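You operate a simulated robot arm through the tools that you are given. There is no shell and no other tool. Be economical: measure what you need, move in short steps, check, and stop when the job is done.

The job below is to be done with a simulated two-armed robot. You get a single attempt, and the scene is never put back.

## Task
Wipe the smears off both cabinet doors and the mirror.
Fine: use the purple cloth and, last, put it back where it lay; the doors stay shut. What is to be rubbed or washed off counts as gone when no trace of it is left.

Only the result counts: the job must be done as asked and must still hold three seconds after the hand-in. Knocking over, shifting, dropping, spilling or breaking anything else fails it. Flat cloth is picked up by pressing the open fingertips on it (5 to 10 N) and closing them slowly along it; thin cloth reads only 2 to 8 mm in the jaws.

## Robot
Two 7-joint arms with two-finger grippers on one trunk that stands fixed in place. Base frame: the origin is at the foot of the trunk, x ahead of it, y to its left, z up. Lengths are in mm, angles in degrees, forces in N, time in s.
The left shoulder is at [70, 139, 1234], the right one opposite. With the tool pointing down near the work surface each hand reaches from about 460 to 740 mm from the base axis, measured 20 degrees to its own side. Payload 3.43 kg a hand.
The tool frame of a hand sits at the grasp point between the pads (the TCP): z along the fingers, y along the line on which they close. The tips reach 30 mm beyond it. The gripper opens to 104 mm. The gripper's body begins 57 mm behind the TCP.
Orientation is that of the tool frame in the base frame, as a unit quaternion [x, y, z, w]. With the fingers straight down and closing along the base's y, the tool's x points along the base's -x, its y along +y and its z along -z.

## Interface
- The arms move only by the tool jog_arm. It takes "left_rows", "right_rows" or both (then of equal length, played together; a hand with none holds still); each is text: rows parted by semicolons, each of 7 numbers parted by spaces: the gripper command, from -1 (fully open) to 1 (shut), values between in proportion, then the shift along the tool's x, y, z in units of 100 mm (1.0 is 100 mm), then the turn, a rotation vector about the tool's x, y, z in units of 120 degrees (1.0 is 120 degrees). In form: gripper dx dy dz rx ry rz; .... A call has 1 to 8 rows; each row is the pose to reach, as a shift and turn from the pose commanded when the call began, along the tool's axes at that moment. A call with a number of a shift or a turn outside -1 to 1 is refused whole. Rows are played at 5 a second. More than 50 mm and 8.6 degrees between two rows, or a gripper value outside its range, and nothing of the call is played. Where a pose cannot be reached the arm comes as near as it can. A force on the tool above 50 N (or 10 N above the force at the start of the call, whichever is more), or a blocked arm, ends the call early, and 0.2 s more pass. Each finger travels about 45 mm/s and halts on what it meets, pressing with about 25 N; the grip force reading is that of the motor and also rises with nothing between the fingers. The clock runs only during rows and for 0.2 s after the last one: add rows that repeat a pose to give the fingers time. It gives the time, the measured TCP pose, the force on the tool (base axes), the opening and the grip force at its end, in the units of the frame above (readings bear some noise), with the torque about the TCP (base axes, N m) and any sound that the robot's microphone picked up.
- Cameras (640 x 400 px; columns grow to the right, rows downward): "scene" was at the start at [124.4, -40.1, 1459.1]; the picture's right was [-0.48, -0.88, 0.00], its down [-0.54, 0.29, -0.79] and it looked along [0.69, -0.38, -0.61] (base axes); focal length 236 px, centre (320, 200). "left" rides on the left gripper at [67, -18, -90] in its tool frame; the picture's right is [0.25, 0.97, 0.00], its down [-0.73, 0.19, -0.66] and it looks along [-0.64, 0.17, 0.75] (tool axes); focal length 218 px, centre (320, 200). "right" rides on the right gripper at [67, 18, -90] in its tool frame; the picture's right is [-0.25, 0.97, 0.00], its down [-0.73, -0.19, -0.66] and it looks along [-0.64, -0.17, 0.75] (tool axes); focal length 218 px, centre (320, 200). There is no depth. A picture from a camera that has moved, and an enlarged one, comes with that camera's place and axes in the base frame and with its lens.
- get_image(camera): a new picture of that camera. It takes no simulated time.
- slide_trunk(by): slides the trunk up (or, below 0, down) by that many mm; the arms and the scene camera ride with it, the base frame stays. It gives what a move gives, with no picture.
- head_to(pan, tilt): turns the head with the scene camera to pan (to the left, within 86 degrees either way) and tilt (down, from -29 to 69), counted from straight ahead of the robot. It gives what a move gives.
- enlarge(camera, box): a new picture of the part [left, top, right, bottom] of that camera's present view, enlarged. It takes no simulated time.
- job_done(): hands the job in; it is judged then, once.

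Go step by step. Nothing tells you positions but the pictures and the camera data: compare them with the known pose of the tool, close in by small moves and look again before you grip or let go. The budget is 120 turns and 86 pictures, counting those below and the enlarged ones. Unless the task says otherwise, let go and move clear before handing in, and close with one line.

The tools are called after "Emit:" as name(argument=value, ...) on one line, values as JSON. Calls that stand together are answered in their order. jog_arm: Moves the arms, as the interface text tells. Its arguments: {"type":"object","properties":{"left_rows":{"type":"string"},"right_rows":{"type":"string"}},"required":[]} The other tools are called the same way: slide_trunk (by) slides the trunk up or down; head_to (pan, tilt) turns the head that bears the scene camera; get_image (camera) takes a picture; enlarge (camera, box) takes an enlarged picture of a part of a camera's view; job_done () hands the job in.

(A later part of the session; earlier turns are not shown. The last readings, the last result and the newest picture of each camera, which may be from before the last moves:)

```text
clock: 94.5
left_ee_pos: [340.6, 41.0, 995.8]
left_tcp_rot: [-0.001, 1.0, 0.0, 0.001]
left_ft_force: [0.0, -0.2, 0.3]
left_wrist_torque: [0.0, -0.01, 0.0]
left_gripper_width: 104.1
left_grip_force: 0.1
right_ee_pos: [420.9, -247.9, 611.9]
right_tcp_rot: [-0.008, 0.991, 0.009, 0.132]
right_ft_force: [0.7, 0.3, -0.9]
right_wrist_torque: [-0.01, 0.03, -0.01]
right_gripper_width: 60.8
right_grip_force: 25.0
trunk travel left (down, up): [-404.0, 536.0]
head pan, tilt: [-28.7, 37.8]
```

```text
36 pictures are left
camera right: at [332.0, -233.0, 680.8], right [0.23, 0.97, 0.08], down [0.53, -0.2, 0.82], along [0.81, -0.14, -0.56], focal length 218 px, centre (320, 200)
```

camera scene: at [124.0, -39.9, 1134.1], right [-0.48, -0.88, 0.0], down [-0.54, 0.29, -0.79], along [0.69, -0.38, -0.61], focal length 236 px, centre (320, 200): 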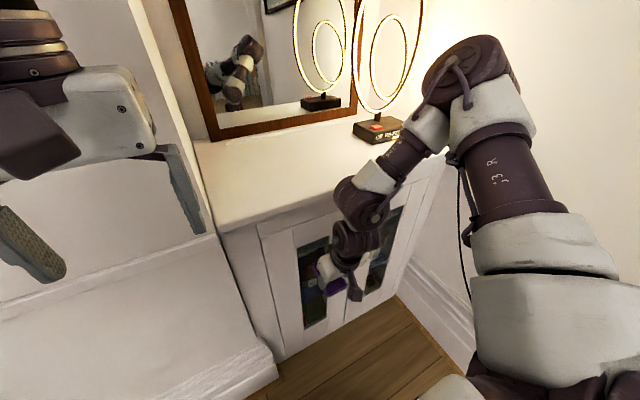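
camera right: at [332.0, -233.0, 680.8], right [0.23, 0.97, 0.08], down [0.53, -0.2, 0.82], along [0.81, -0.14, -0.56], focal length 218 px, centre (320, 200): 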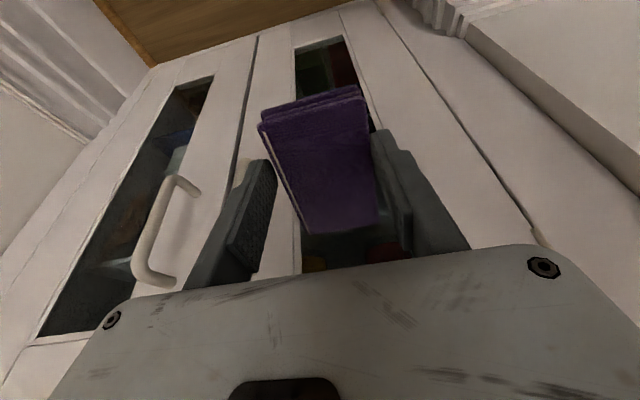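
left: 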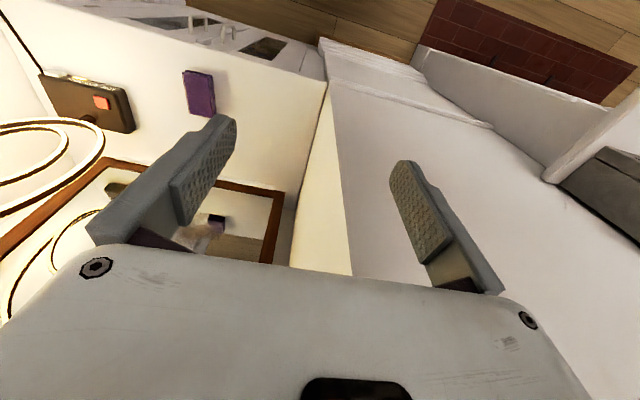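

The hand hangs well below the shoulder now, so I try pitching it to horizontal again for flat contact.

Emit:
jog_arm(right_rows="0.8 0 0 0 0 -0.07 0; 0.8 0 0 0 0 -0.14 0; 0.8 0 0 0 0 -0.21 0; 0.8 0 0 0 0 -0.28 0; 0.8 0 0 0 0 -0.35 0; 0.8 0 0 0 0 -0.42 0; 0.8 0 0 0 0 -0.42 0")

Emit:
get_image(camera="scene")

```text
clock: 96.1
left_ee_pos: [342.4, 41.9, 992.5]
left_tcp_rot: [-0.001, 1.0, 0.0, -0.002]
left_ft_force: [0.0, 0.5, 0.7]
left_wrist_torque: [0.0, -0.01, -0.01]
left_gripper_width: 104.0
left_grip_force: 0.1
right_ee_pos: [470.2, -318.7, 695.9]
right_tcp_rot: [-0.008, 0.844, 0.01, 0.536]
right_ft_force: [-4.4, 14.2, -30.7]
right_wrist_torque: [-0.17, 0.59, 0.11]
right_gripper_width: 62.0
right_grip_force: 24.9
right hand out of reach, approached as far as the arm can: row 4, 5, 6, 7
trunk travel left (down, up): [-404.0, 536.0]
head pan, tilt: [-28.7, 37.8]
```

```text
35 pictures are left
camera scene: at [126.9, -40.1, 1133.0], right [-0.48, -0.88, 0.0], down [-0.54, 0.29, -0.79], along [0.69, -0.38, -0.61], focal length 236 px, centre (320, 200)
```

scene: 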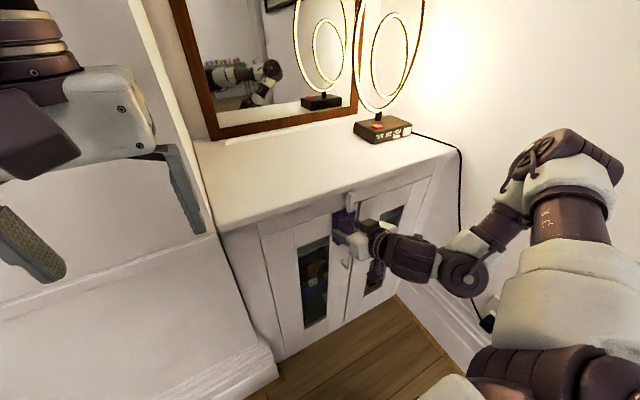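

That slid the hand up against something near the latch (30 N). I immediately back out downwards and away, then inspect.

Emit:
jog_arm(right_rows="0.8 0.1 0 -0.06 0 0 0; 0.8 0.2 0 -0.2 0 0 0; 0.8 0.3 0 -0.5 0 0 0; 0.8 0.3 0 -0.6 0 0 0")

Emit:
enlarge(camera="scene", box=[280, 160, 420, 300])

Emit:
get_image(camera="right")

```text
clock: 97.1
left_ee_pos: [340.9, 41.8, 996.3]
left_tcp_rot: [-0.001, 1.0, 0.0, 0.0]
left_ft_force: [1.0, 0.1, 0.4]
left_wrist_torque: [-0.03, 0.01, 0.02]
left_gripper_width: 104.0
left_grip_force: 0.1
right_ee_pos: [433.6, -346.3, 683.9]
right_tcp_rot: [-0.003, 0.84, 0.012, 0.542]
right_ft_force: [-0.2, 0.5, -0.4]
right_wrist_torque: [0.0, -0.03, 0.01]
right_gripper_width: 61.0
right_grip_force: 25.5
right hand out of reach, approached as far as the arm can: row 1, 2, 3, 4
trunk travel left (down, up): [-404.0, 536.0]
head pan, tilt: [-28.7, 37.8]
```

```text
2.86 times, centred on (350, 230) of scene
camera zoom: at [124.1, -40.1, 1134.2], right [-0.48, -0.88, 0.0], down [-0.54, 0.29, -0.79], along [0.69, -0.38, -0.61], focal length 674 px, centre (234, 114)
```

zoom: 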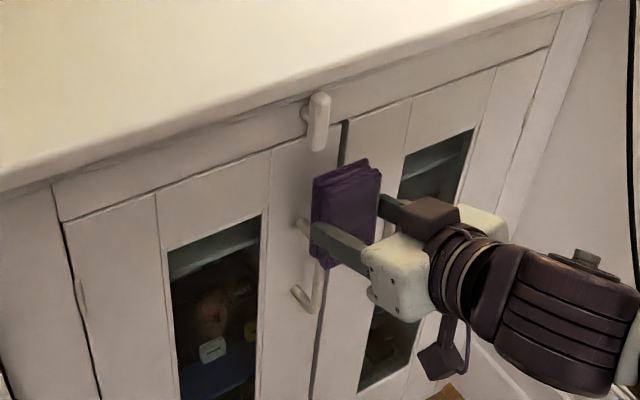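

```text
33 pictures are left
camera right: at [323.8, -331.4, 659.3], right [0.09, 0.97, 0.25], down [-0.29, -0.21, 0.93], along [0.95, -0.15, 0.27], focal length 218 px, centre (320, 200)
```

right: 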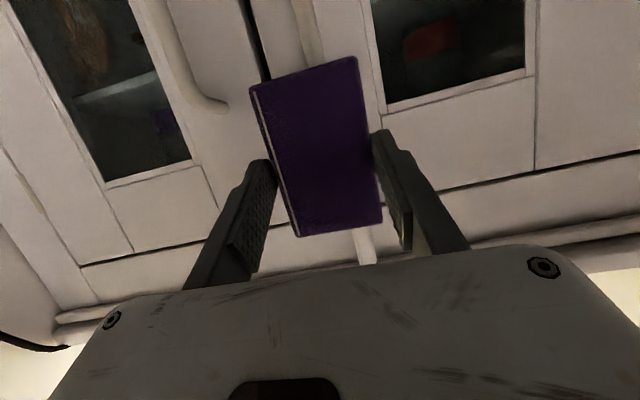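

Latch and doors look undisturbed; the pad got tilted slightly in the grip. I pull back and go to the right door, where there is more room, clearing the handles.

Emit:
jog_arm(right_rows="0.8 0.16 -0.1 -0.36 0 0 0; 0.8 0.16 -0.4 -0.36 0 0 0; 0.8 0.16 -0.7 -0.36 0 0 0; 0.8 0.16 -1 -0.36 0 0 0; 0.8 0.16 -1 -0.36 0 0 0")

Emit:
jog_arm(right_rows="0.8 0.2 -0.3 0.1 0 0 0; 0.8 0.4 -0.6 0.2 0 -0.05 0; 0.8 0.7 -0.6 0.3 0 -0.1 0; 0.8 0.95 -0.6 0.4 0 -0.15 0; 0.8 0.95 -0.6 0.4 0 -0.2 0; 0.8 0.95 -0.6 0.4 0 -0.2 0")

Emit:
get_image(camera="right")

Emit:
get_image(camera="scene")

```text
clock: 98.3
left_ee_pos: [341.2, 41.6, 996.0]
left_tcp_rot: [-0.001, 1.0, 0.0, 0.0]
left_ft_force: [0.0, 0.1, 0.1]
left_wrist_torque: [0.0, 0.02, 0.02]
left_gripper_width: 104.3
left_grip_force: 0.0
right_ee_pos: [395.8, -446.2, 681.3]
right_tcp_rot: [-0.002, 0.841, 0.011, 0.541]
right_ft_force: [-0.4, 0.7, -0.2]
right_wrist_torque: [-0.03, 0.03, -0.04]
right_gripper_width: 60.9
right_grip_force: 25.0
right hand out of reach, approached as far as the arm can: row 1
trunk travel left (down, up): [-404.0, 536.0]
head pan, tilt: [-28.7, 37.8]
```

```text
clock: 99.7
left_ee_pos: [341.3, 41.1, 995.4]
left_tcp_rot: [0.0, 1.0, 0.0, 0.001]
left_ft_force: [-0.7, 0.4, -0.6]
left_wrist_torque: [0.01, 0.02, -0.01]
left_gripper_width: 103.9
left_grip_force: 0.0
right_ee_pos: [391.6, -504.6, 577.4]
right_tcp_rot: [-0.001, 0.709, 0.011, 0.705]
right_ft_force: [0.7, -0.3, -0.4]
right_wrist_torque: [0.04, 0.05, 0.04]
right_gripper_width: 61.0
right_grip_force: 24.9
trunk travel left (down, up): [-404.0, 536.0]
head pan, tilt: [-28.7, 37.8]
```

```text
32 pictures are left
camera right: at [301.3, -488.4, 511.3], right [-0.01, 0.96, 0.27], down [-0.65, -0.21, 0.73], along [0.76, -0.16, 0.63], focal length 218 px, centre (320, 200)
```

right: 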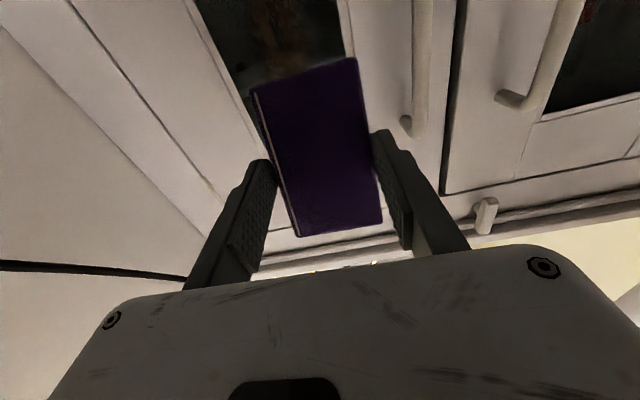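

```text
31 pictures are left
camera scene: at [124.3, -40.1, 1134.1], right [-0.48, -0.88, 0.0], down [-0.54, 0.29, -0.79], along [0.69, -0.38, -0.61], focal length 236 px, centre (320, 200)
```

scene: 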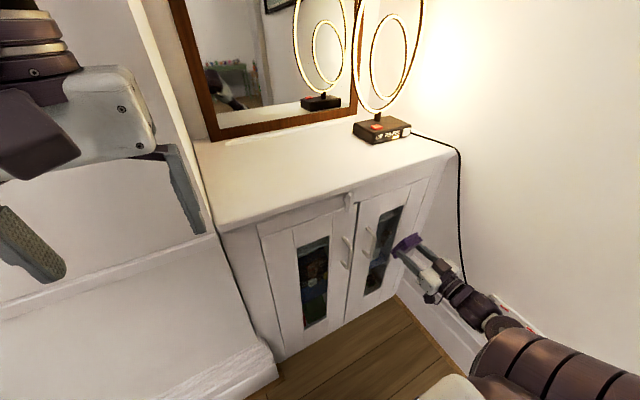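

Hand is now level in front of the right door glass; the smear is near y -514, z 523. I approach to contact.

Emit:
jog_arm(right_rows="0.8 0.25 -0.1 0.15 0 0 0; 0.8 0.5 -0.1 0.4 0 0 0; 0.8 0.5 -0.1 0.5 0 0 0; 0.8 0.5 -0.1 0.57 0 0 0; 0.8 0.5 -0.1 0.64 0 0 0; 0.8 0.5 -0.1 0.71 0 0 0; 0.8 0.5 -0.1 0.78 0 0 0; 0.8 0.5 -0.1 0.78 0 0 0")

```text
clock: 101.5
left_ee_pos: [339.2, 43.9, 997.9]
left_tcp_rot: [0.0, 1.0, 0.0, 0.0]
left_ft_force: [-0.4, -0.7, 0.1]
left_wrist_torque: [0.0, -0.02, -0.03]
left_gripper_width: 104.1
left_grip_force: 0.1
right_ee_pos: [470.1, -512.9, 529.4]
right_tcp_rot: [-0.001, 0.708, 0.011, 0.706]
right_ft_force: [-22.8, 1.8, 9.6]
right_wrist_torque: [0.03, 0.49, -0.16]
right_gripper_width: 61.0
right_grip_force: 24.6
trunk travel left (down, up): [-404.0, 536.0]
head pan, tilt: [-28.7, 37.8]
```

Contact at 23 N. I wipe up, down and sideways over the smear area.

Emit:
jog_arm(right_rows="0.8 -0.25 0 0 0 0 0; 0.8 -0.5 0 0 0 0 0; 0.8 -0.7 0 0 0 0 0; 0.8 -0.4 0 0 0 0 0; 0.8 -0.1 0 0 0 0 0; 0.8 0.2 0 0 0 0 0; 0.8 0.5 0 0 0 0 0; 0.8 0.2 0 0 0 0 0")

Emit:
jog_arm(right_rows="0.8 0 0.15 0 0 0 0; 0.8 -0.3 0.15 0 0 0 0; 0.8 -0.7 0.15 0 0 0 0; 0.8 -0.7 -0.12 0 0 0 0; 0.8 -0.35 -0.12 0 0 0 0; 0.8 0 -0.12 0 0 0 0; 0.8 0.3 -0.12 0 0 0 0; 0.8 0 0 0 0 0 0")

Emit:
enlarge(camera="scene", box=[340, 190, 440, 300])

Emit:
get_image(camera="right")

```text
clock: 103.3
left_ee_pos: [341.4, 42.1, 995.6]
left_tcp_rot: [0.001, 1.0, 0.0, -0.001]
left_ft_force: [0.3, 0.4, -0.6]
left_wrist_torque: [-0.07, -0.02, 0.01]
left_gripper_width: 104.0
left_grip_force: 0.0
right_ee_pos: [468.8, -511.1, 508.0]
right_tcp_rot: [-0.002, 0.709, 0.012, 0.705]
right_ft_force: [0.8, -0.1, -0.7]
right_wrist_torque: [0.03, 0.02, -0.01]
right_gripper_width: 61.3
right_grip_force: 25.1
trunk travel left (down, up): [-404.0, 536.0]
head pan, tilt: [-28.7, 37.8]
```

```text
clock: 105.1
left_ee_pos: [340.5, 42.3, 996.0]
left_tcp_rot: [0.0, 1.0, 0.0, 0.001]
left_ft_force: [-0.7, -0.6, 0.8]
left_wrist_torque: [0.0, 0.06, -0.03]
left_gripper_width: 104.0
left_grip_force: 0.1
right_ee_pos: [469.4, -510.6, 508.7]
right_tcp_rot: [-0.001, 0.709, 0.011, 0.705]
right_ft_force: [-0.4, 0.3, -0.2]
right_wrist_torque: [-0.02, 0.05, 0.0]
right_gripper_width: 61.1
right_grip_force: 25.0
trunk travel left (down, up): [-404.0, 536.0]
head pan, tilt: [-28.7, 37.8]
```

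```text
3.64 times, centred on (390, 245) of scene
camera zoom: at [123.6, -39.4, 1134.2], right [-0.48, -0.88, 0.0], down [-0.54, 0.29, -0.79], along [0.69, -0.38, -0.61], focal length 857 px, centre (66, 36)
```

zoom: 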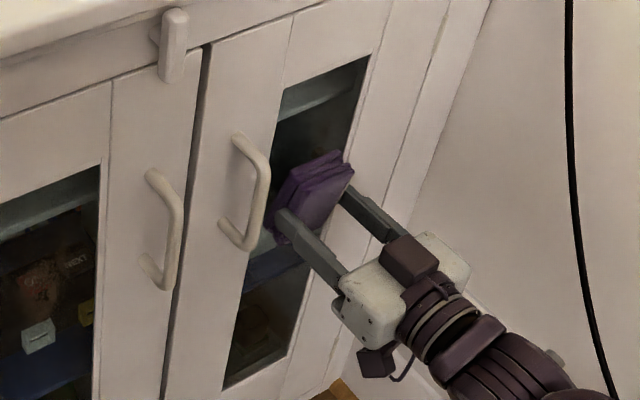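

```text
29 pictures are left
camera right: at [378.7, -494.3, 441.3], right [-0.01, 0.96, 0.27], down [-0.65, -0.21, 0.73], along [0.76, -0.16, 0.63], focal length 218 px, centre (320, 200)
```

right: 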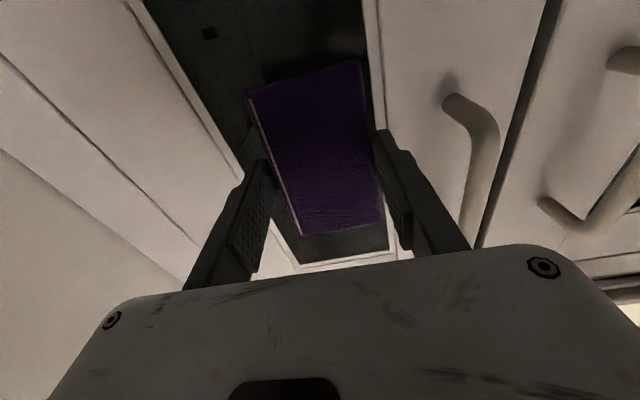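

The pad re-seated and force vanished; press a bit further and read.

Emit:
jog_arm(right_rows="0.8 -0.2 0 0 0 0 0; 0.8 -0.2 0 0.03 0 0 0; 0.8 -0.2 0 0.05 0 0 0; 0.8 -0.2 0 0.07 0 0 0; 0.8 -0.2 0 0.07 0 0 0")

```text
clock: 106.3
left_ee_pos: [339.5, 42.6, 997.3]
left_tcp_rot: [0.0, 1.0, 0.0, 0.001]
left_ft_force: [-0.7, 0.2, 1.0]
left_wrist_torque: [0.01, 0.01, -0.04]
left_gripper_width: 103.8
left_grip_force: 0.0
right_ee_pos: [476.8, -512.7, 528.8]
right_tcp_rot: [0.0, 0.709, 0.01, 0.705]
right_ft_force: [-16.0, 2.9, 3.1]
right_wrist_torque: [0.14, 0.56, 0.02]
right_gripper_width: 61.0
right_grip_force: 25.1
trunk travel left (down, up): [-404.0, 536.0]
head pan, tilt: [-28.7, 37.8]
```

Emit:
jog_arm(right_rows="0.8 0 0 -0.05 0 0 0; 0.8 0 0 -0.05 0 0.07 0; 0.8 0 0 -0.02 0 0.07 0; 0.8 0 0 0.01 0 0.07 0; 0.8 0 0 0.04 0 0.07 0; 0.8 0 0 0.06 0 0.07 0; 0.8 0 0 0.06 0 0.07 0")

```text
clock: 107.9
left_ee_pos: [339.7, 42.6, 997.1]
left_tcp_rot: [0.0, 1.0, 0.0, 0.0]
left_ft_force: [1.0, -1.2, 1.0]
left_wrist_torque: [0.03, -0.02, 0.02]
left_gripper_width: 104.0
left_grip_force: 0.1
right_ee_pos: [481.0, -513.0, 526.2]
right_tcp_rot: [-0.001, 0.76, 0.012, 0.65]
right_ft_force: [-24.9, 6.6, -3.2]
right_wrist_torque: [0.04, 0.09, -0.13]
right_gripper_width: 61.1
right_grip_force: 24.6
trunk travel left (down, up): [-404.0, 536.0]
head pan, tilt: [-28.7, 37.8]
```

Flat now (25 N). Wipe strokes over the whole smear.

Emit:
jog_arm(right_rows="0.8 -0.25 0 -0.04 0 0 0; 0.8 -0.5 0 -0.08 0 0 0; 0.8 -0.65 0 -0.1 0 0 0; 0.8 -0.65 0.15 -0.1 0 0 0; 0.8 -0.3 0.15 -0.05 0 0 0; 0.8 0.05 0.15 0.01 0 0 0; 0.8 0.4 0.15 0.06 0 0 0; 0.8 0.5 0.0 0.08 0 0 0")

Emit:
jog_arm(right_rows="0.8 0 -0.12 0 0 0 0; 0.8 -0.35 -0.12 -0.05 0 0 0; 0.8 -0.7 -0.12 -0.11 0 0 0; 0.8 -1 -0.12 -0.155 0 0 0; 0.8 -1 0.05 -0.155 0 0 0; 0.8 -0.6 0.05 -0.09 0 0 0; 0.8 -0.3 0 -0.05 0 0 0; 0.8 -0.3 0 -0.05 0 0 0")

```text
clock: 109.7
left_ee_pos: [340.1, 41.8, 996.8]
left_tcp_rot: [0.0, 1.0, -0.001, 0.001]
left_ft_force: [-0.6, -0.1, -0.5]
left_wrist_torque: [0.0, -0.01, 0.01]
left_gripper_width: 103.9
left_grip_force: 0.1
right_ee_pos: [482.6, -509.1, 476.4]
right_tcp_rot: [-0.002, 0.759, 0.013, 0.651]
right_ft_force: [-14.9, 5.2, 1.4]
right_wrist_torque: [-0.2, -0.52, -0.17]
right_gripper_width: 61.2
right_grip_force: 25.3
trunk travel left (down, up): [-404.0, 536.0]
head pan, tilt: [-28.7, 37.8]
```

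```text
clock: 111.5
left_ee_pos: [340.8, 41.9, 996.2]
left_tcp_rot: [0.0, 1.0, 0.0, 0.001]
left_ft_force: [0.1, -0.2, -0.3]
left_wrist_torque: [-0.04, -0.04, 0.03]
left_gripper_width: 103.9
left_grip_force: 0.0
right_ee_pos: [483.5, -512.5, 507.9]
right_tcp_rot: [-0.002, 0.759, 0.011, 0.651]
right_ft_force: [-13.5, 1.2, 5.1]
right_wrist_torque: [-0.16, -0.11, -0.38]
right_gripper_width: 60.9
right_grip_force: 25.4
trunk travel left (down, up): [-404.0, 536.0]
head pan, tilt: [-28.7, 37.8]
```

Emit:
jog_arm(right_rows="0.8 0 0 -0.4 0 0 0; 0.8 0.2 0 -0.8 0 0 0; 0.8 0.6 0 -1 0 0 0; 0.8 1 0 -1 0 0 0; 0.8 1 0 -1 0 0 0")

Emit:
enlarge(camera="scene", box=[355, 195, 425, 305])

Emit:
get_image(camera="right")

```text
clock: 112.7
left_ee_pos: [340.4, 41.1, 995.6]
left_tcp_rot: [0.0, 1.0, 0.0, 0.0]
left_ft_force: [0.2, -0.9, -0.1]
left_wrist_torque: [-0.02, 0.0, -0.01]
left_gripper_width: 103.9
left_grip_force: 0.1
right_ee_pos: [367.4, -512.8, 425.5]
right_tcp_rot: [0.0, 0.759, 0.01, 0.651]
right_ft_force: [0.0, -0.3, -0.8]
right_wrist_torque: [0.01, 0.05, 0.03]
right_gripper_width: 61.2
right_grip_force: 25.4
trunk travel left (down, up): [-404.0, 536.0]
head pan, tilt: [-28.7, 37.8]
```

```text
3.64 times, centred on (390, 250) of scene
camera zoom: at [124.1, -40.0, 1134.1], right [-0.48, -0.88, 0.0], down [-0.54, 0.29, -0.79], along [0.69, -0.38, -0.61], focal length 857 px, centre (66, 18)
```

zoom: 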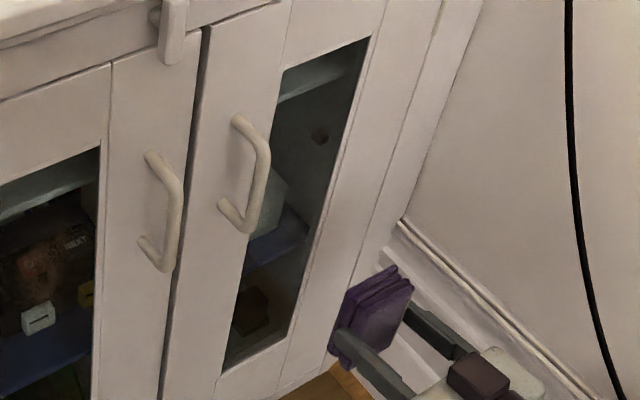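

```text
27 pictures are left
camera right: at [268.2, -496.6, 372.3], right [0.02, 0.96, 0.26], down [-0.53, -0.21, 0.82], along [0.84, -0.16, 0.51], focal length 218 px, centre (320, 200)
```

right: 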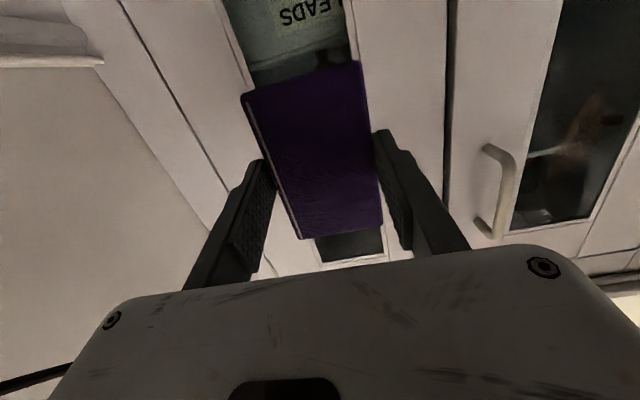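

Emit:
enlarge(camera="scene", box=[375, 203, 415, 243])

Emit:
enlarge(camera="right", box=[510, 50, 640, 240])

```text
10.00 times, centred on (395, 223) of scene
camera zoom: at [124.1, -40.0, 1134.1], right [-0.48, -0.88, 0.0], down [-0.54, 0.29, -0.79], along [0.69, -0.38, -0.61], focal length 2358 px, centre (-430, -30)
```

zoom: 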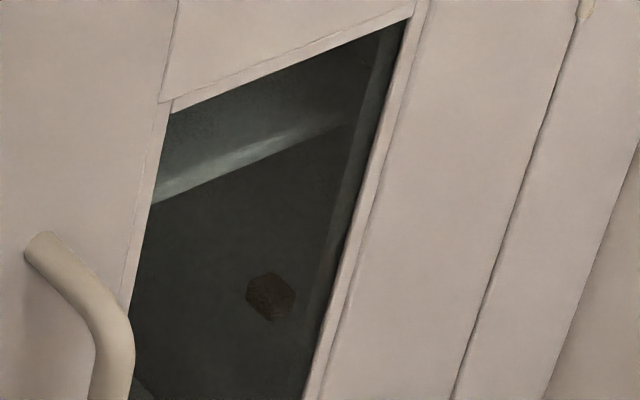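

```text
2.11 times, centred on (575, 145) of right
camera zoom: at [268.2, -496.6, 372.3], right [0.02, 0.96, 0.26], down [-0.53, -0.21, 0.82], along [0.84, -0.16, 0.51], focal length 460 px, centre (-217, 316)
```

zoom: 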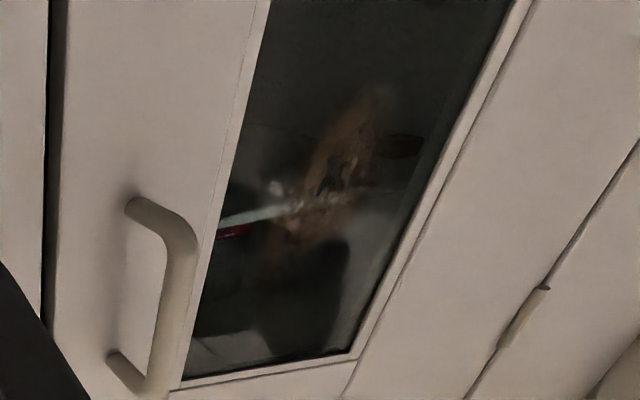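

The right door glass is clean (the remaining brown block is an object inside). Next I raise the trunk a bit and shift left to the left door at a safe stand-off.

Emit:
slide_trunk(by=100)

Emit:
jog_arm(right_rows="0.8 0 0.3 0 0 0 0; 0.8 0 0.6 0 0 0 0; 0.8 0 1 0 0 0 0; 0.8 0 1 0 0 0 0")

Emit:
jog_arm(right_rows="0.8 0 0.3 0 0 0 0; 0.8 0 0.6 0 0 0 0; 0.8 0 0.9 0 0 0 0; 0.8 0 0.9 0 0 0 0")

```text
clock: 114.0
left_ee_pos: [342.3, 41.6, 1095.0]
left_tcp_rot: [0.0, 1.0, 0.0, 0.0]
left_ft_force: [0.6, 0.2, -0.1]
left_wrist_torque: [0.02, 0.02, 0.02]
left_gripper_width: 104.1
left_grip_force: 0.1
right_ee_pos: [368.7, -512.1, 525.2]
right_tcp_rot: [-0.001, 0.759, 0.011, 0.651]
right_ft_force: [-0.1, 0.5, -0.2]
right_wrist_torque: [0.0, -0.02, 0.01]
right_gripper_width: 61.1
right_grip_force: 24.7
trunk travel left (down, up): [-504.0, 436.0]
head pan, tilt: [-28.7, 37.8]
```

```text
clock: 115.0
left_ee_pos: [340.7, 40.6, 1095.1]
left_tcp_rot: [0.0, 1.0, 0.001, 0.0]
left_ft_force: [0.2, -0.8, -0.5]
left_wrist_torque: [0.01, 0.02, 0.01]
left_gripper_width: 103.9
left_grip_force: 0.1
right_ee_pos: [367.7, -413.1, 527.2]
right_tcp_rot: [-0.001, 0.759, 0.011, 0.651]
right_ft_force: [-0.1, 0.5, -0.5]
right_wrist_torque: [-0.01, -0.01, 0.01]
right_gripper_width: 61.0
right_grip_force: 24.7
trunk travel left (down, up): [-504.0, 436.0]
head pan, tilt: [-28.7, 37.8]
```

```text
clock: 116.0
left_ee_pos: [341.2, 40.5, 1095.3]
left_tcp_rot: [0.0, 1.0, 0.0, 0.0]
left_ft_force: [-0.1, -0.1, -0.1]
left_wrist_torque: [-0.02, 0.01, 0.04]
left_gripper_width: 104.1
left_grip_force: 0.1
right_ee_pos: [366.5, -321.7, 530.3]
right_tcp_rot: [-0.001, 0.759, 0.011, 0.651]
right_ft_force: [-0.4, -0.5, -1.0]
right_wrist_torque: [0.02, -0.01, 0.01]
right_gripper_width: 60.9
right_grip_force: 24.8
trunk travel left (down, up): [-504.0, 436.0]
head pan, tilt: [-28.7, 37.8]
```

Works. Continue left to y≈-242 and approach the glass.

Emit:
jog_arm(right_rows="0.8 0 0.3 0 0 0 0; 0.8 0 0.6 0 0 0 0; 0.8 0 0.8 0 0 0 0; 0.8 0 0.8 0 0 0 0")

Emit:
get_image(camera="right")

Emit:
get_image(camera="scene")

```text
clock: 117.0
left_ee_pos: [342.4, 41.5, 1094.0]
left_tcp_rot: [0.002, 1.0, 0.0, 0.0]
left_ft_force: [-0.3, 0.6, -0.2]
left_wrist_torque: [0.02, -0.02, -0.02]
left_gripper_width: 103.8
left_grip_force: 0.1
right_ee_pos: [365.6, -243.7, 530.2]
right_tcp_rot: [-0.001, 0.759, 0.011, 0.651]
right_ft_force: [0.2, 0.3, -0.6]
right_wrist_torque: [0.02, 0.02, -0.04]
right_gripper_width: 61.1
right_grip_force: 24.7
trunk travel left (down, up): [-504.0, 436.0]
head pan, tilt: [-28.7, 37.8]
```

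```text
24 pictures are left
camera right: at [265.2, -227.3, 476.8], right [0.02, 0.96, 0.26], down [-0.53, -0.21, 0.82], along [0.84, -0.16, 0.51], focal length 218 px, centre (320, 200)
```

right: 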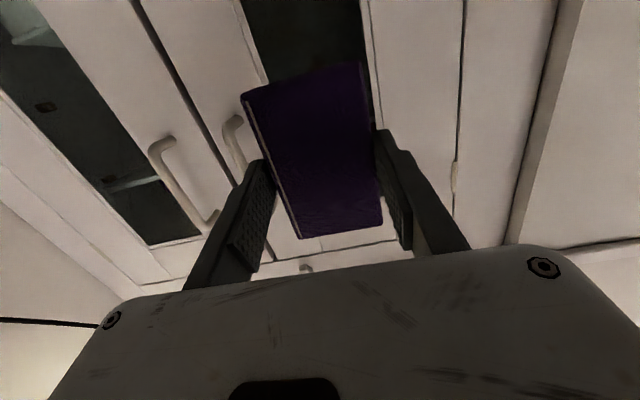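

```text
23 pictures are left
camera scene: at [124.3, -40.3, 1234.1], right [-0.48, -0.88, 0.0], down [-0.54, 0.29, -0.79], along [0.69, -0.38, -0.61], focal length 236 px, centre (320, 200)
```

scene: 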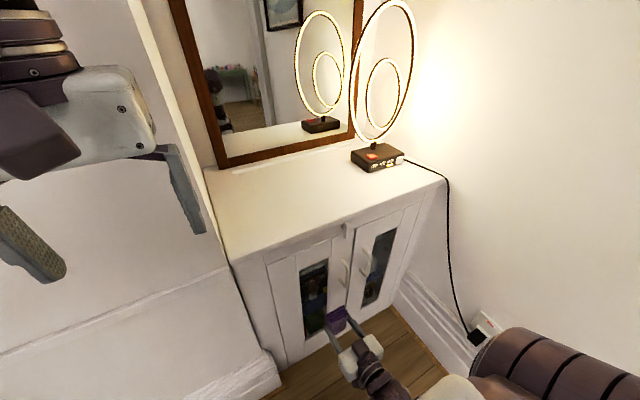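

Emit:
jog_arm(right_rows="0.8 -0.06 0 0.4 0 0 0; 0.8 -0.12 0 0.8 0 0 0; 0.8 -0.15 0 0.98 0 0 0; 0.8 -0.15 0 0.98 0 0 0")

Emit:
jog_arm(right_rows="0.8 0 0 0.06 0 0 0; 0.8 0 0 0.1 0 0 0; 0.8 0 0 0.14 0 0 0; 0.8 0 0 0.17 0 0 0; 0.8 0 0 0.2 0 0 0; 0.8 0 0 0.2 0 0 0")

```text
clock: 118.0
left_ee_pos: [342.0, 41.6, 1095.4]
left_tcp_rot: [0.0, 1.0, 0.001, 0.0]
left_ft_force: [-1.3, -0.1, 0.6]
left_wrist_torque: [0.02, -0.04, -0.01]
left_gripper_width: 104.3
left_grip_force: 0.0
right_ee_pos: [461.8, -241.6, 529.2]
right_tcp_rot: [0.0, 0.759, 0.01, 0.651]
right_ft_force: [0.0, 0.8, -0.4]
right_wrist_torque: [0.01, 0.03, -0.01]
right_gripper_width: 61.1
right_grip_force: 25.2
trunk travel left (down, up): [-504.0, 436.0]
head pan, tilt: [-28.7, 37.8]
```

```text
clock: 119.4
left_ee_pos: [341.2, 41.6, 1096.4]
left_tcp_rot: [0.0, 1.0, 0.0, 0.0]
left_ft_force: [-0.2, 1.1, -0.1]
left_wrist_torque: [-0.03, 0.02, 0.01]
left_gripper_width: 103.9
left_grip_force: 0.0
right_ee_pos: [483.2, -241.1, 526.0]
right_tcp_rot: [0.0, 0.759, 0.01, 0.651]
right_ft_force: [-4.0, 0.4, 0.9]
right_wrist_torque: [-0.06, -0.23, -0.11]
right_gripper_width: 61.2
right_grip_force: 24.9
trunk travel left (down, up): [-504.0, 436.0]
head pan, tilt: [-28.7, 37.8]
```

Light contact; press a little more and wipe the left glass thoroughly.

Emit:
jog_arm(right_rows="0.8 0 0 0.04 0 0 0; 0.8 -0.3 0 0.0 0 0 0; 0.8 -0.6 0 -0.05 0 0 0; 0.8 -0.6 0.15 -0.05 0 0 0; 0.8 -0.2 0.15 0.01 0 0 0; 0.8 0.2 0.15 0.07 0 0 0; 0.8 0.55 0.15 0.13 0 0 0; 0.8 0.55 0 0.13 0 0 0")

Emit:
jog_arm(right_rows="0.8 0 -0.15 0 0 0 0; 0.8 -0.35 -0.15 -0.05 0 0 0; 0.8 -0.7 -0.15 -0.11 0 0 0; 0.8 -1 -0.15 -0.155 0 0 0; 0.8 -1 0 -0.155 0 0 0; 0.8 -0.6 0 -0.09 0 0 0; 0.8 -0.2 0 -0.03 0 0 0; 0.8 0.2 0 0.03 0 0 0")

Emit:
jog_arm(right_rows="0.8 0 0 -0.4 0 0 0; 0.8 0 0 -0.8 0 0 0; 0.8 0.5 0 -1 0 0 0; 0.8 1 0 -1 0 0 0; 0.8 1 0 -1 0 0 0")

Emit:
enlarge(camera="scene", box=[285, 245, 345, 345])

Emit:
get_image(camera="right")

```text
clock: 121.2
left_ee_pos: [340.3, 42.3, 1094.6]
left_tcp_rot: [-0.001, 1.0, 0.0, 0.0]
left_ft_force: [0.5, -1.0, 0.5]
left_wrist_torque: [0.0, -0.02, 0.03]
left_gripper_width: 104.0
left_grip_force: 0.1
right_ee_pos: [486.5, -237.3, 470.7]
right_tcp_rot: [-0.001, 0.76, 0.012, 0.65]
right_ft_force: [-11.2, 4.6, -2.2]
right_wrist_torque: [-0.19, -0.42, 0.02]
right_gripper_width: 61.2
right_grip_force: 25.1
trunk travel left (down, up): [-504.0, 436.0]
head pan, tilt: [-28.7, 37.8]
```

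```text
clock: 123.0
left_ee_pos: [339.8, 42.1, 1096.0]
left_tcp_rot: [0.0, 1.0, 0.001, 0.0]
left_ft_force: [0.5, 0.2, -0.7]
left_wrist_torque: [0.01, 0.0, -0.01]
left_gripper_width: 104.2
left_grip_force: 0.0
right_ee_pos: [487.1, -238.8, 450.7]
right_tcp_rot: [-0.001, 0.758, 0.011, 0.652]
right_ft_force: [-12.0, 0.7, 4.9]
right_wrist_torque: [-0.12, -0.47, -0.3]
right_gripper_width: 61.1
right_grip_force: 24.4
trunk travel left (down, up): [-504.0, 436.0]
head pan, tilt: [-28.7, 37.8]
```

```text
refused: row 3 steps farther than a row can; nothing moved
```

```text
4.00 times, centred on (315, 295) of scene
camera zoom: at [123.2, -39.5, 1234.3], right [-0.48, -0.88, 0.0], down [-0.54, 0.29, -0.79], along [0.69, -0.38, -0.61], focal length 943 px, centre (340, -180)
```

zoom: 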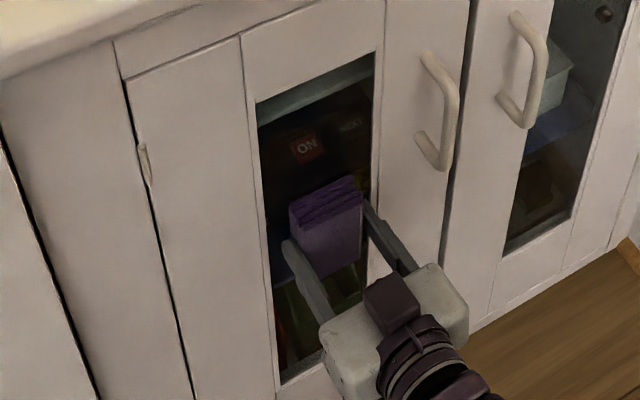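

```text
21 pictures are left
camera right: at [386.9, -223.3, 397.1], right [0.02, 0.96, 0.26], down [-0.54, -0.21, 0.82], along [0.84, -0.16, 0.51], focal length 218 px, centre (320, 200)
```

right: 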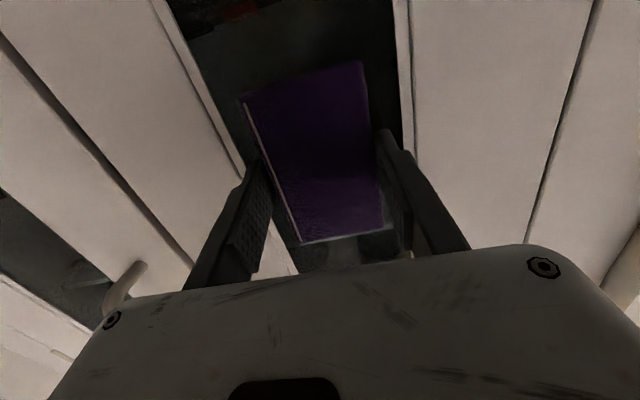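

Emit:
jog_arm(right_rows="0.8 0 0 -0.4 0 0 0; 0.8 0 0 -0.8 0 0 0; 0.8 0.3 0 -1 0 0 0; 0.8 0.7 0 -1 0 0 0; 0.8 0.9 0 -1 0 0 0; 0.8 0.9 0 -1 0 0 0")

Emit:
enlarge(camera="scene", box=[285, 250, 345, 345])

Emit:
get_image(camera="right")

```text
clock: 124.4
left_ee_pos: [342.3, 41.3, 1096.2]
left_tcp_rot: [0.0, 1.0, 0.0, 0.0]
left_ft_force: [0.4, 0.2, 0.2]
left_wrist_torque: [-0.01, 0.0, 0.01]
left_gripper_width: 104.1
left_grip_force: 0.0
right_ee_pos: [373.3, -240.9, 377.0]
right_tcp_rot: [-0.001, 0.759, 0.011, 0.651]
right_ft_force: [0.0, 1.3, 0.2]
right_wrist_torque: [0.04, 0.01, 0.01]
right_gripper_width: 61.0
right_grip_force: 25.0
trunk travel left (down, up): [-504.0, 436.0]
head pan, tilt: [-28.7, 37.8]
```

```text
4.21 times, centred on (315, 298) of scene
camera zoom: at [124.1, -40.0, 1234.1], right [-0.48, -0.88, 0.0], down [-0.54, 0.29, -0.79], along [0.69, -0.38, -0.61], focal length 993 px, centre (341, -210)
```

zoom: 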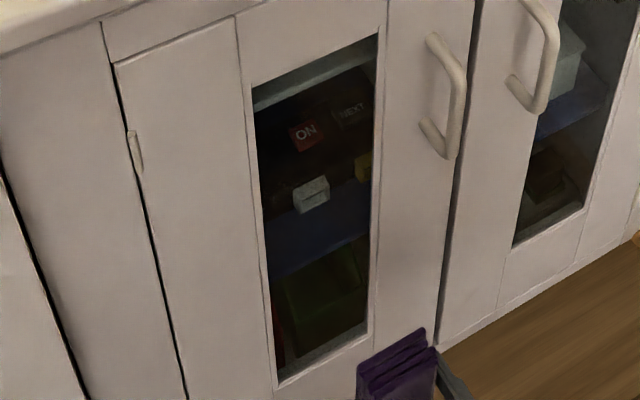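

```text
19 pictures are left
camera right: at [274.0, -224.5, 323.7], right [0.02, 0.96, 0.27], down [-0.54, -0.21, 0.82], along [0.84, -0.16, 0.51], focal length 218 px, centre (320, 200)
```

right: 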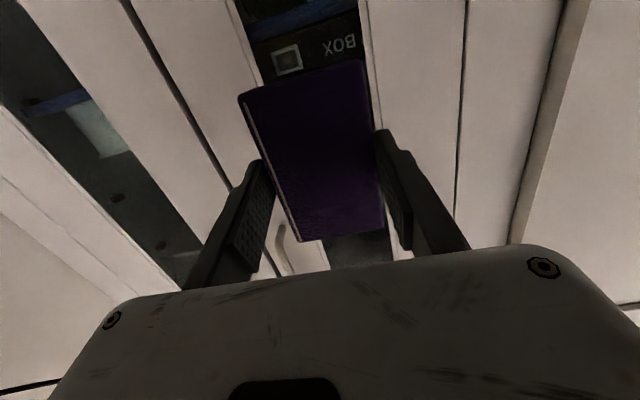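

Both doors are clean and shut. Now I return the cloth: raise the hand in front of the cabinet while turning the tool down again.

Emit:
jog_arm(right_rows="0.8 -0.12 -0.1 -0.02 0 0.07 0; 0.8 -0.26 -0.2 -0.04 0 0.14 0; 0.8 -0.4 -0.35 -0.06 0 0.21 0; 0.8 -0.55 -0.5 -0.08 0 0.28 0; 0.8 -0.7 -0.65 -0.11 0 0.35 0; 0.8 -0.85 -0.8 -0.13 0 0.42 0; 0.8 -0.98 -0.8 -0.13 0 0.42 0; 0.8 -0.98 -0.8 -0.13 0 0.42 0")

Emit:
get_image(camera="scene")

```text
clock: 126.2
left_ee_pos: [341.3, 41.6, 1096.8]
left_tcp_rot: [0.0, 1.0, 0.0, 0.0]
left_ft_force: [0.2, 0.4, -0.4]
left_wrist_torque: [0.0, -0.04, -0.01]
left_gripper_width: 104.0
left_grip_force: 0.0
right_ee_pos: [377.2, -322.1, 473.7]
right_tcp_rot: [-0.006, 0.964, 0.009, 0.265]
right_ft_force: [0.2, -0.2, -0.9]
right_wrist_torque: [-0.02, 0.04, 0.02]
right_gripper_width: 60.9
right_grip_force: 24.5
trunk travel left (down, up): [-504.0, 436.0]
head pan, tilt: [-28.7, 37.8]
```

```text
18 pictures are left
camera scene: at [124.6, -40.3, 1234.0], right [-0.48, -0.88, 0.0], down [-0.54, 0.29, -0.79], along [0.69, -0.38, -0.61], focal length 236 px, centre (320, 200)
```

scene: 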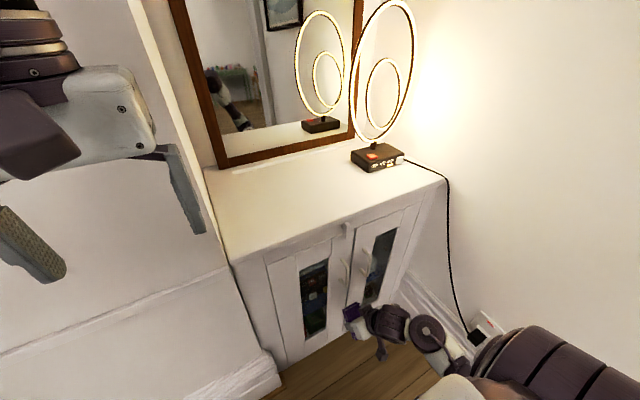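

Emit:
jog_arm(right_rows="0.8 -0.1 0 -0.16 0 0.065 0; 0.8 -0.22 0 -0.36 0 0.13 0; 0.8 -0.36 0 -0.6 0 0.195 0; 0.8 -0.49 0 -0.81 0 0.26 0; 0.8 -0.49 0 -0.81 0 0.26 0")

Emit:
jog_arm(right_rows="0.8 0 0 -0.4 0 0 0; 0.8 0 0 -0.8 0 0 0; 0.8 0 0 -1 0 0 0; 0.8 0 0 -1 0 0 0")

Emit:
jog_arm(right_rows="0.8 0 0 -0.4 0 0 0; 0.8 0 0 -0.8 0 0 0; 0.8 0 0 -1 0 0 0; 0.8 0 0 -1 0 0 0")

```text
clock: 127.4
left_ee_pos: [340.1, 40.6, 1095.9]
left_tcp_rot: [0.0, 1.0, 0.001, 0.0]
left_ft_force: [-0.2, -0.9, -0.5]
left_wrist_torque: [0.01, 0.0, 0.02]
left_gripper_width: 103.9
left_grip_force: 0.1
right_ee_pos: [378.0, -325.3, 569.8]
right_tcp_rot: [-0.008, 1.0, 0.008, -0.004]
right_ft_force: [0.7, -0.7, -1.0]
right_wrist_torque: [0.02, -0.05, 0.01]
right_gripper_width: 61.0
right_grip_force: 25.5
trunk travel left (down, up): [-504.0, 436.0]
head pan, tilt: [-28.7, 37.8]
```

```text
clock: 128.4
left_ee_pos: [342.2, 41.0, 1096.0]
left_tcp_rot: [0.0, 1.0, -0.001, 0.001]
left_ft_force: [-0.1, -0.3, -0.5]
left_wrist_torque: [-0.02, -0.04, 0.02]
left_gripper_width: 104.2
left_grip_force: 0.0
right_ee_pos: [379.8, -327.4, 668.0]
right_tcp_rot: [-0.007, 1.0, 0.008, -0.004]
right_ft_force: [0.0, 0.8, -0.5]
right_wrist_torque: [-0.01, 0.01, -0.03]
right_gripper_width: 61.2
right_grip_force: 24.5
trunk travel left (down, up): [-504.0, 436.0]
head pan, tilt: [-28.7, 37.8]
```

```text
clock: 129.4
left_ee_pos: [340.8, 41.8, 1096.0]
left_tcp_rot: [-0.001, 1.0, 0.0, 0.0]
left_ft_force: [-0.1, 0.4, -0.3]
left_wrist_torque: [0.03, -0.02, -0.01]
left_gripper_width: 104.3
left_grip_force: 0.1
right_ee_pos: [380.8, -326.2, 767.7]
right_tcp_rot: [-0.008, 1.0, 0.007, -0.004]
right_ft_force: [0.6, -0.4, -0.1]
right_wrist_torque: [0.01, -0.01, 0.01]
right_gripper_width: 60.8
right_grip_force: 25.0
trunk travel left (down, up): [-504.0, 436.0]
head pan, tilt: [-28.7, 37.8]
```

Emit:
slide_trunk(by=150)

Emit:
jog_arm(right_rows="0.8 -0.4 0 0 0 0 -0.01; 0.8 -0.8 0.03 0 0 0 -0.02; 0.8 -1 0.06 0 0 0 -0.02; 0.8 -1 0.08 0 0 0 -0.02")

Emit:
jog_arm(right_rows="0.8 -0.4 0 0 0 0 0; 0.8 -0.8 0 0 0 0 0; 0.8 -1 0 0 0 0 0; 0.8 -1 0 0 0 0 0")

Emit:
get_image(camera="scene")

```text
clock: 131.2
left_ee_pos: [341.9, 41.0, 1245.3]
left_tcp_rot: [0.0, 1.0, 0.0, 0.0]
left_ft_force: [-0.2, -0.4, 0.2]
left_wrist_torque: [0.03, -0.01, 0.02]
left_gripper_width: 103.9
left_grip_force: 0.0
right_ee_pos: [380.7, -326.8, 916.9]
right_tcp_rot: [-0.007, 1.0, 0.008, -0.003]
right_ft_force: [0.4, 0.0, -0.9]
right_wrist_torque: [-0.02, 0.0, 0.0]
right_gripper_width: 61.0
right_grip_force: 24.9
trunk travel left (down, up): [-654.0, 286.0]
head pan, tilt: [-28.7, 37.8]
```

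```text
clock: 132.2
left_ee_pos: [341.5, 41.9, 1245.9]
left_tcp_rot: [0.0, 1.0, 0.0, 0.0]
left_ft_force: [0.4, 0.2, -0.9]
left_wrist_torque: [-0.01, -0.02, 0.02]
left_gripper_width: 104.0
left_grip_force: 0.0
right_ee_pos: [480.1, -314.7, 915.8]
right_tcp_rot: [-0.028, 1.0, 0.008, -0.003]
right_ft_force: [0.8, 0.3, 0.0]
right_wrist_torque: [0.0, -0.05, -0.02]
right_gripper_width: 61.3
right_grip_force: 24.9
trunk travel left (down, up): [-654.0, 286.0]
head pan, tilt: [-28.7, 37.8]
```

```text
clock: 133.2
left_ee_pos: [340.8, 41.3, 1245.9]
left_tcp_rot: [0.0, 1.0, 0.0, 0.0]
left_ft_force: [0.2, -0.3, -0.5]
left_wrist_torque: [-0.01, -0.02, 0.0]
left_gripper_width: 104.0
left_grip_force: 0.1
right_ee_pos: [580.1, -309.5, 915.6]
right_tcp_rot: [-0.029, 1.0, 0.007, -0.004]
right_ft_force: [-1.1, -0.4, -1.0]
right_wrist_torque: [0.0, 0.0, 0.0]
right_gripper_width: 60.8
right_grip_force: 24.4
trunk travel left (down, up): [-654.0, 286.0]
head pan, tilt: [-28.7, 37.8]
```

```text
17 pictures are left
camera scene: at [124.4, -40.4, 1384.1], right [-0.48, -0.88, 0.0], down [-0.54, 0.29, -0.79], along [0.69, -0.38, -0.61], focal length 236 px, centre (320, 200)
```

scene: 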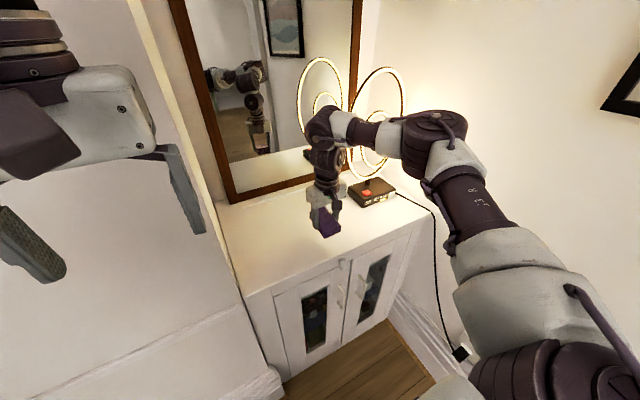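

Emit:
get_image(camera="right")

Emit:
enlarge(camera="scene", box=[270, 170, 390, 260])

```text
16 pictures are left
camera right: at [512.1, -298.2, 1004.8], right [0.2, 0.98, 0.01], down [0.74, -0.16, 0.65], along [0.64, -0.12, -0.76], focal length 218 px, centre (320, 200)
```

right: 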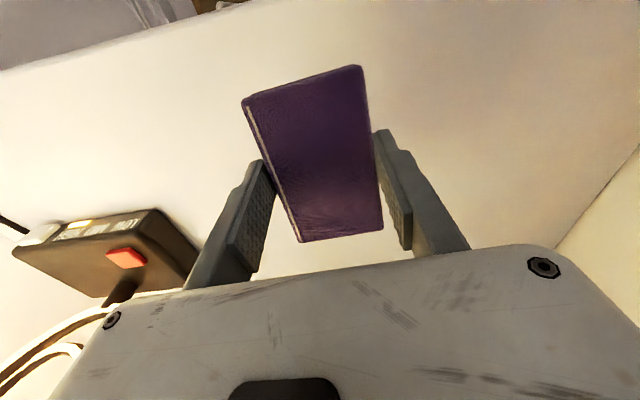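

```text
4.44 times, centred on (330, 215) of scene
camera zoom: at [124.4, -40.4, 1384.1], right [-0.48, -0.88, 0.0], down [-0.54, 0.29, -0.79], along [0.69, -0.38, -0.61], focal length 1048 px, centre (276, 133)
```

zoom: 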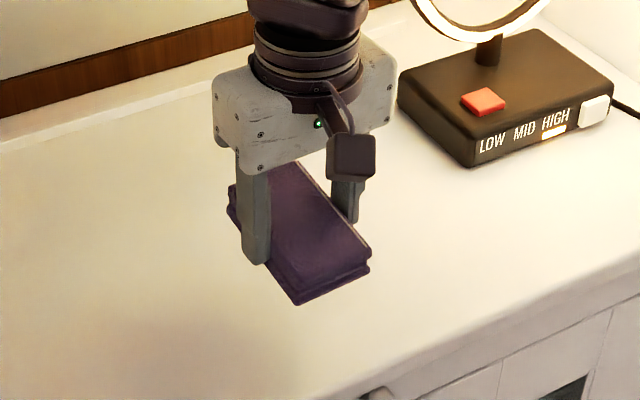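

The pad hangs tilted about 9° (near end low), so I tilt the hand to level it, align over the original spot and lower most of the way.

Emit:
jog_arm(right_rows="0.8 -0.04 -0.04 0.05 0 0.04 0; 0.8 -0.1 -0.08 0.1 0 0.075 0; 0.8 -0.1 -0.08 0.2 0 0.075 0; 0.8 -0.1 -0.08 0.28 0 0.075 0; 0.8 -0.1 -0.08 0.28 0 0.075 0")

Emit:
get_image(camera="right")

Emit:
enlarge(camera="scene", box=[270, 170, 390, 260])

```text
clock: 134.3
left_ee_pos: [340.5, 43.1, 1245.1]
left_tcp_rot: [0.0, 1.0, 0.0, 0.0]
left_ft_force: [0.6, 0.2, 0.7]
left_wrist_torque: [0.0, 0.03, 0.0]
left_gripper_width: 104.0
left_grip_force: 0.0
right_ee_pos: [591.1, -317.6, 887.0]
right_tcp_rot: [-0.03, 0.996, 0.005, -0.081]
right_ft_force: [0.0, 0.3, -0.5]
right_wrist_torque: [0.01, 0.02, 0.02]
right_gripper_width: 60.8
right_grip_force: 24.9
trunk travel left (down, up): [-654.0, 286.0]
head pan, tilt: [-28.7, 37.8]
```

```text
14 pictures are left
camera right: at [537.9, -304.9, 987.9], right [0.19, 0.98, -0.03], down [0.84, -0.15, 0.53], along [0.51, -0.12, -0.85], focal length 218 px, centre (320, 200)
```

right: 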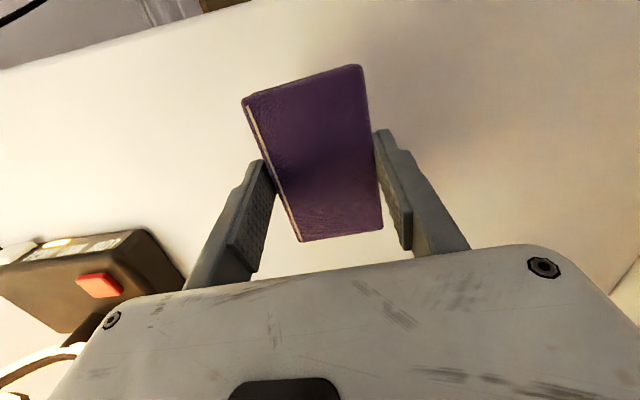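

```text
4.44 times, centred on (330, 215) of scene
camera zoom: at [124.6, -39.7, 1384.1], right [-0.48, -0.88, 0.0], down [-0.54, 0.29, -0.79], along [0.69, -0.38, -0.61], focal length 1048 px, centre (276, 133)
```

zoom: 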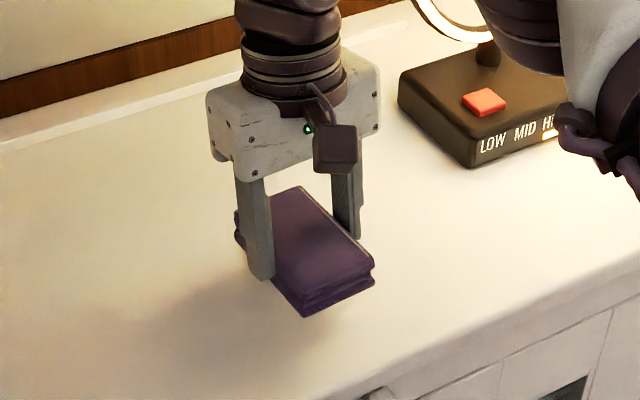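

The pad is level and matches its original corner positions within a few mm. Now lower to touch.

Emit:
jog_arm(right_rows="0.8 -0.01 0 0.05 0 0 0; 0.8 -0.016 0 0.09 0 0 0; 0.8 -0.018 0 0.11 0 0 0; 0.8 -0.02 0 0.125 0 0 0; 0.8 -0.02 0 0.125 0 0 0")

```text
clock: 135.6
left_ee_pos: [340.2, 41.0, 1244.9]
left_tcp_rot: [0.0, 1.0, 0.0, 0.0]
left_ft_force: [0.5, 0.0, -0.2]
left_wrist_torque: [-0.04, 0.02, 0.02]
left_gripper_width: 103.9
left_grip_force: 0.1
right_ee_pos: [590.6, -316.2, 875.6]
right_tcp_rot: [-0.03, 0.996, 0.005, -0.081]
right_ft_force: [-0.7, 0.7, -0.3]
right_wrist_torque: [0.03, 0.02, 0.03]
right_gripper_width: 61.1
right_grip_force: 24.7
trunk travel left (down, up): [-654.0, 286.0]
head pan, tilt: [-28.7, 37.8]
```

Emit:
jog_arm(right_rows="0.8 -0.003 0 0.02 0 0 0; 0.8 -0.006 0 0.04 0 0 0; 0.8 -0.009 0 0.06 0 0 0; 0.8 -0.009 0 0.06 0 0 0")

```text
clock: 136.6
left_ee_pos: [341.4, 42.3, 1247.2]
left_tcp_rot: [0.0, 1.0, 0.0, 0.001]
left_ft_force: [-0.4, -0.1, -0.5]
left_wrist_torque: [0.0, 0.02, 0.01]
left_gripper_width: 103.8
left_grip_force: 0.0
right_ee_pos: [590.1, -317.2, 869.3]
right_tcp_rot: [-0.03, 0.996, 0.006, -0.081]
right_ft_force: [0.6, -0.5, -0.2]
right_wrist_torque: [-0.02, -0.03, -0.02]
right_gripper_width: 60.9
right_grip_force: 25.8
trunk travel left (down, up): [-654.0, 286.0]
head pan, tilt: [-28.7, 37.8]
```

Emit:
jog_arm(right_rows="0.8 -0.003 0 0.02 0 0 0; 0.8 -0.006 0 0.035 0 0 0; 0.8 -0.007 0 0.045 0 0 0; 0.8 -0.007 0 0.045 0 0 0")

Emit:
enlarge(camera="scene", box=[290, 180, 370, 250])

```text
clock: 137.6
left_ee_pos: [341.8, 41.2, 1245.9]
left_tcp_rot: [0.0, 1.0, 0.001, -0.001]
left_ft_force: [-0.1, 0.9, -0.3]
left_wrist_torque: [-0.01, -0.03, 0.03]
left_gripper_width: 104.0
left_grip_force: 0.1
right_ee_pos: [589.5, -318.0, 865.4]
right_tcp_rot: [-0.03, 0.996, 0.006, -0.081]
right_ft_force: [0.4, 0.5, 0.5]
right_wrist_torque: [0.01, 0.02, -0.05]
right_gripper_width: 60.7
right_grip_force: 25.1
trunk travel left (down, up): [-654.0, 286.0]
head pan, tilt: [-28.7, 37.8]
```

```text
5.71 times, centred on (330, 215) of scene
camera zoom: at [124.6, -40.1, 1384.1], right [-0.48, -0.88, 0.0], down [-0.54, 0.29, -0.79], along [0.69, -0.38, -0.61], focal length 1347 px, centre (263, 114)
```

zoom: 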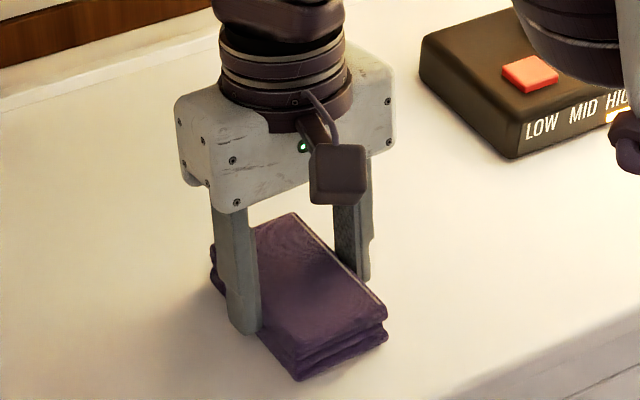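

Emit:
jog_arm(right_rows="0.8 -0.003 0 0.015 0 0 0; 0.8 -0.005 0 0.03 0 0 0; 0.8 -0.008 0 0.045 0 0 0; 0.8 -0.008 0 0.045 0 0 0")

```text
clock: 138.6
left_ee_pos: [338.6, 43.8, 1246.0]
left_tcp_rot: [0.001, 1.0, 0.0, 0.001]
left_ft_force: [0.3, -0.1, -0.7]
left_wrist_torque: [0.01, 0.01, 0.01]
left_gripper_width: 104.2
left_grip_force: 0.0
right_ee_pos: [590.0, -317.2, 863.5]
right_tcp_rot: [-0.029, 0.996, 0.004, -0.079]
right_ft_force: [2.9, -4.4, 21.7]
right_wrist_torque: [-0.87, -0.42, 0.01]
right_gripper_width: 60.9
right_grip_force: 24.8
trunk travel left (down, up): [-654.0, 286.0]
head pan, tilt: [-28.7, 37.8]
```

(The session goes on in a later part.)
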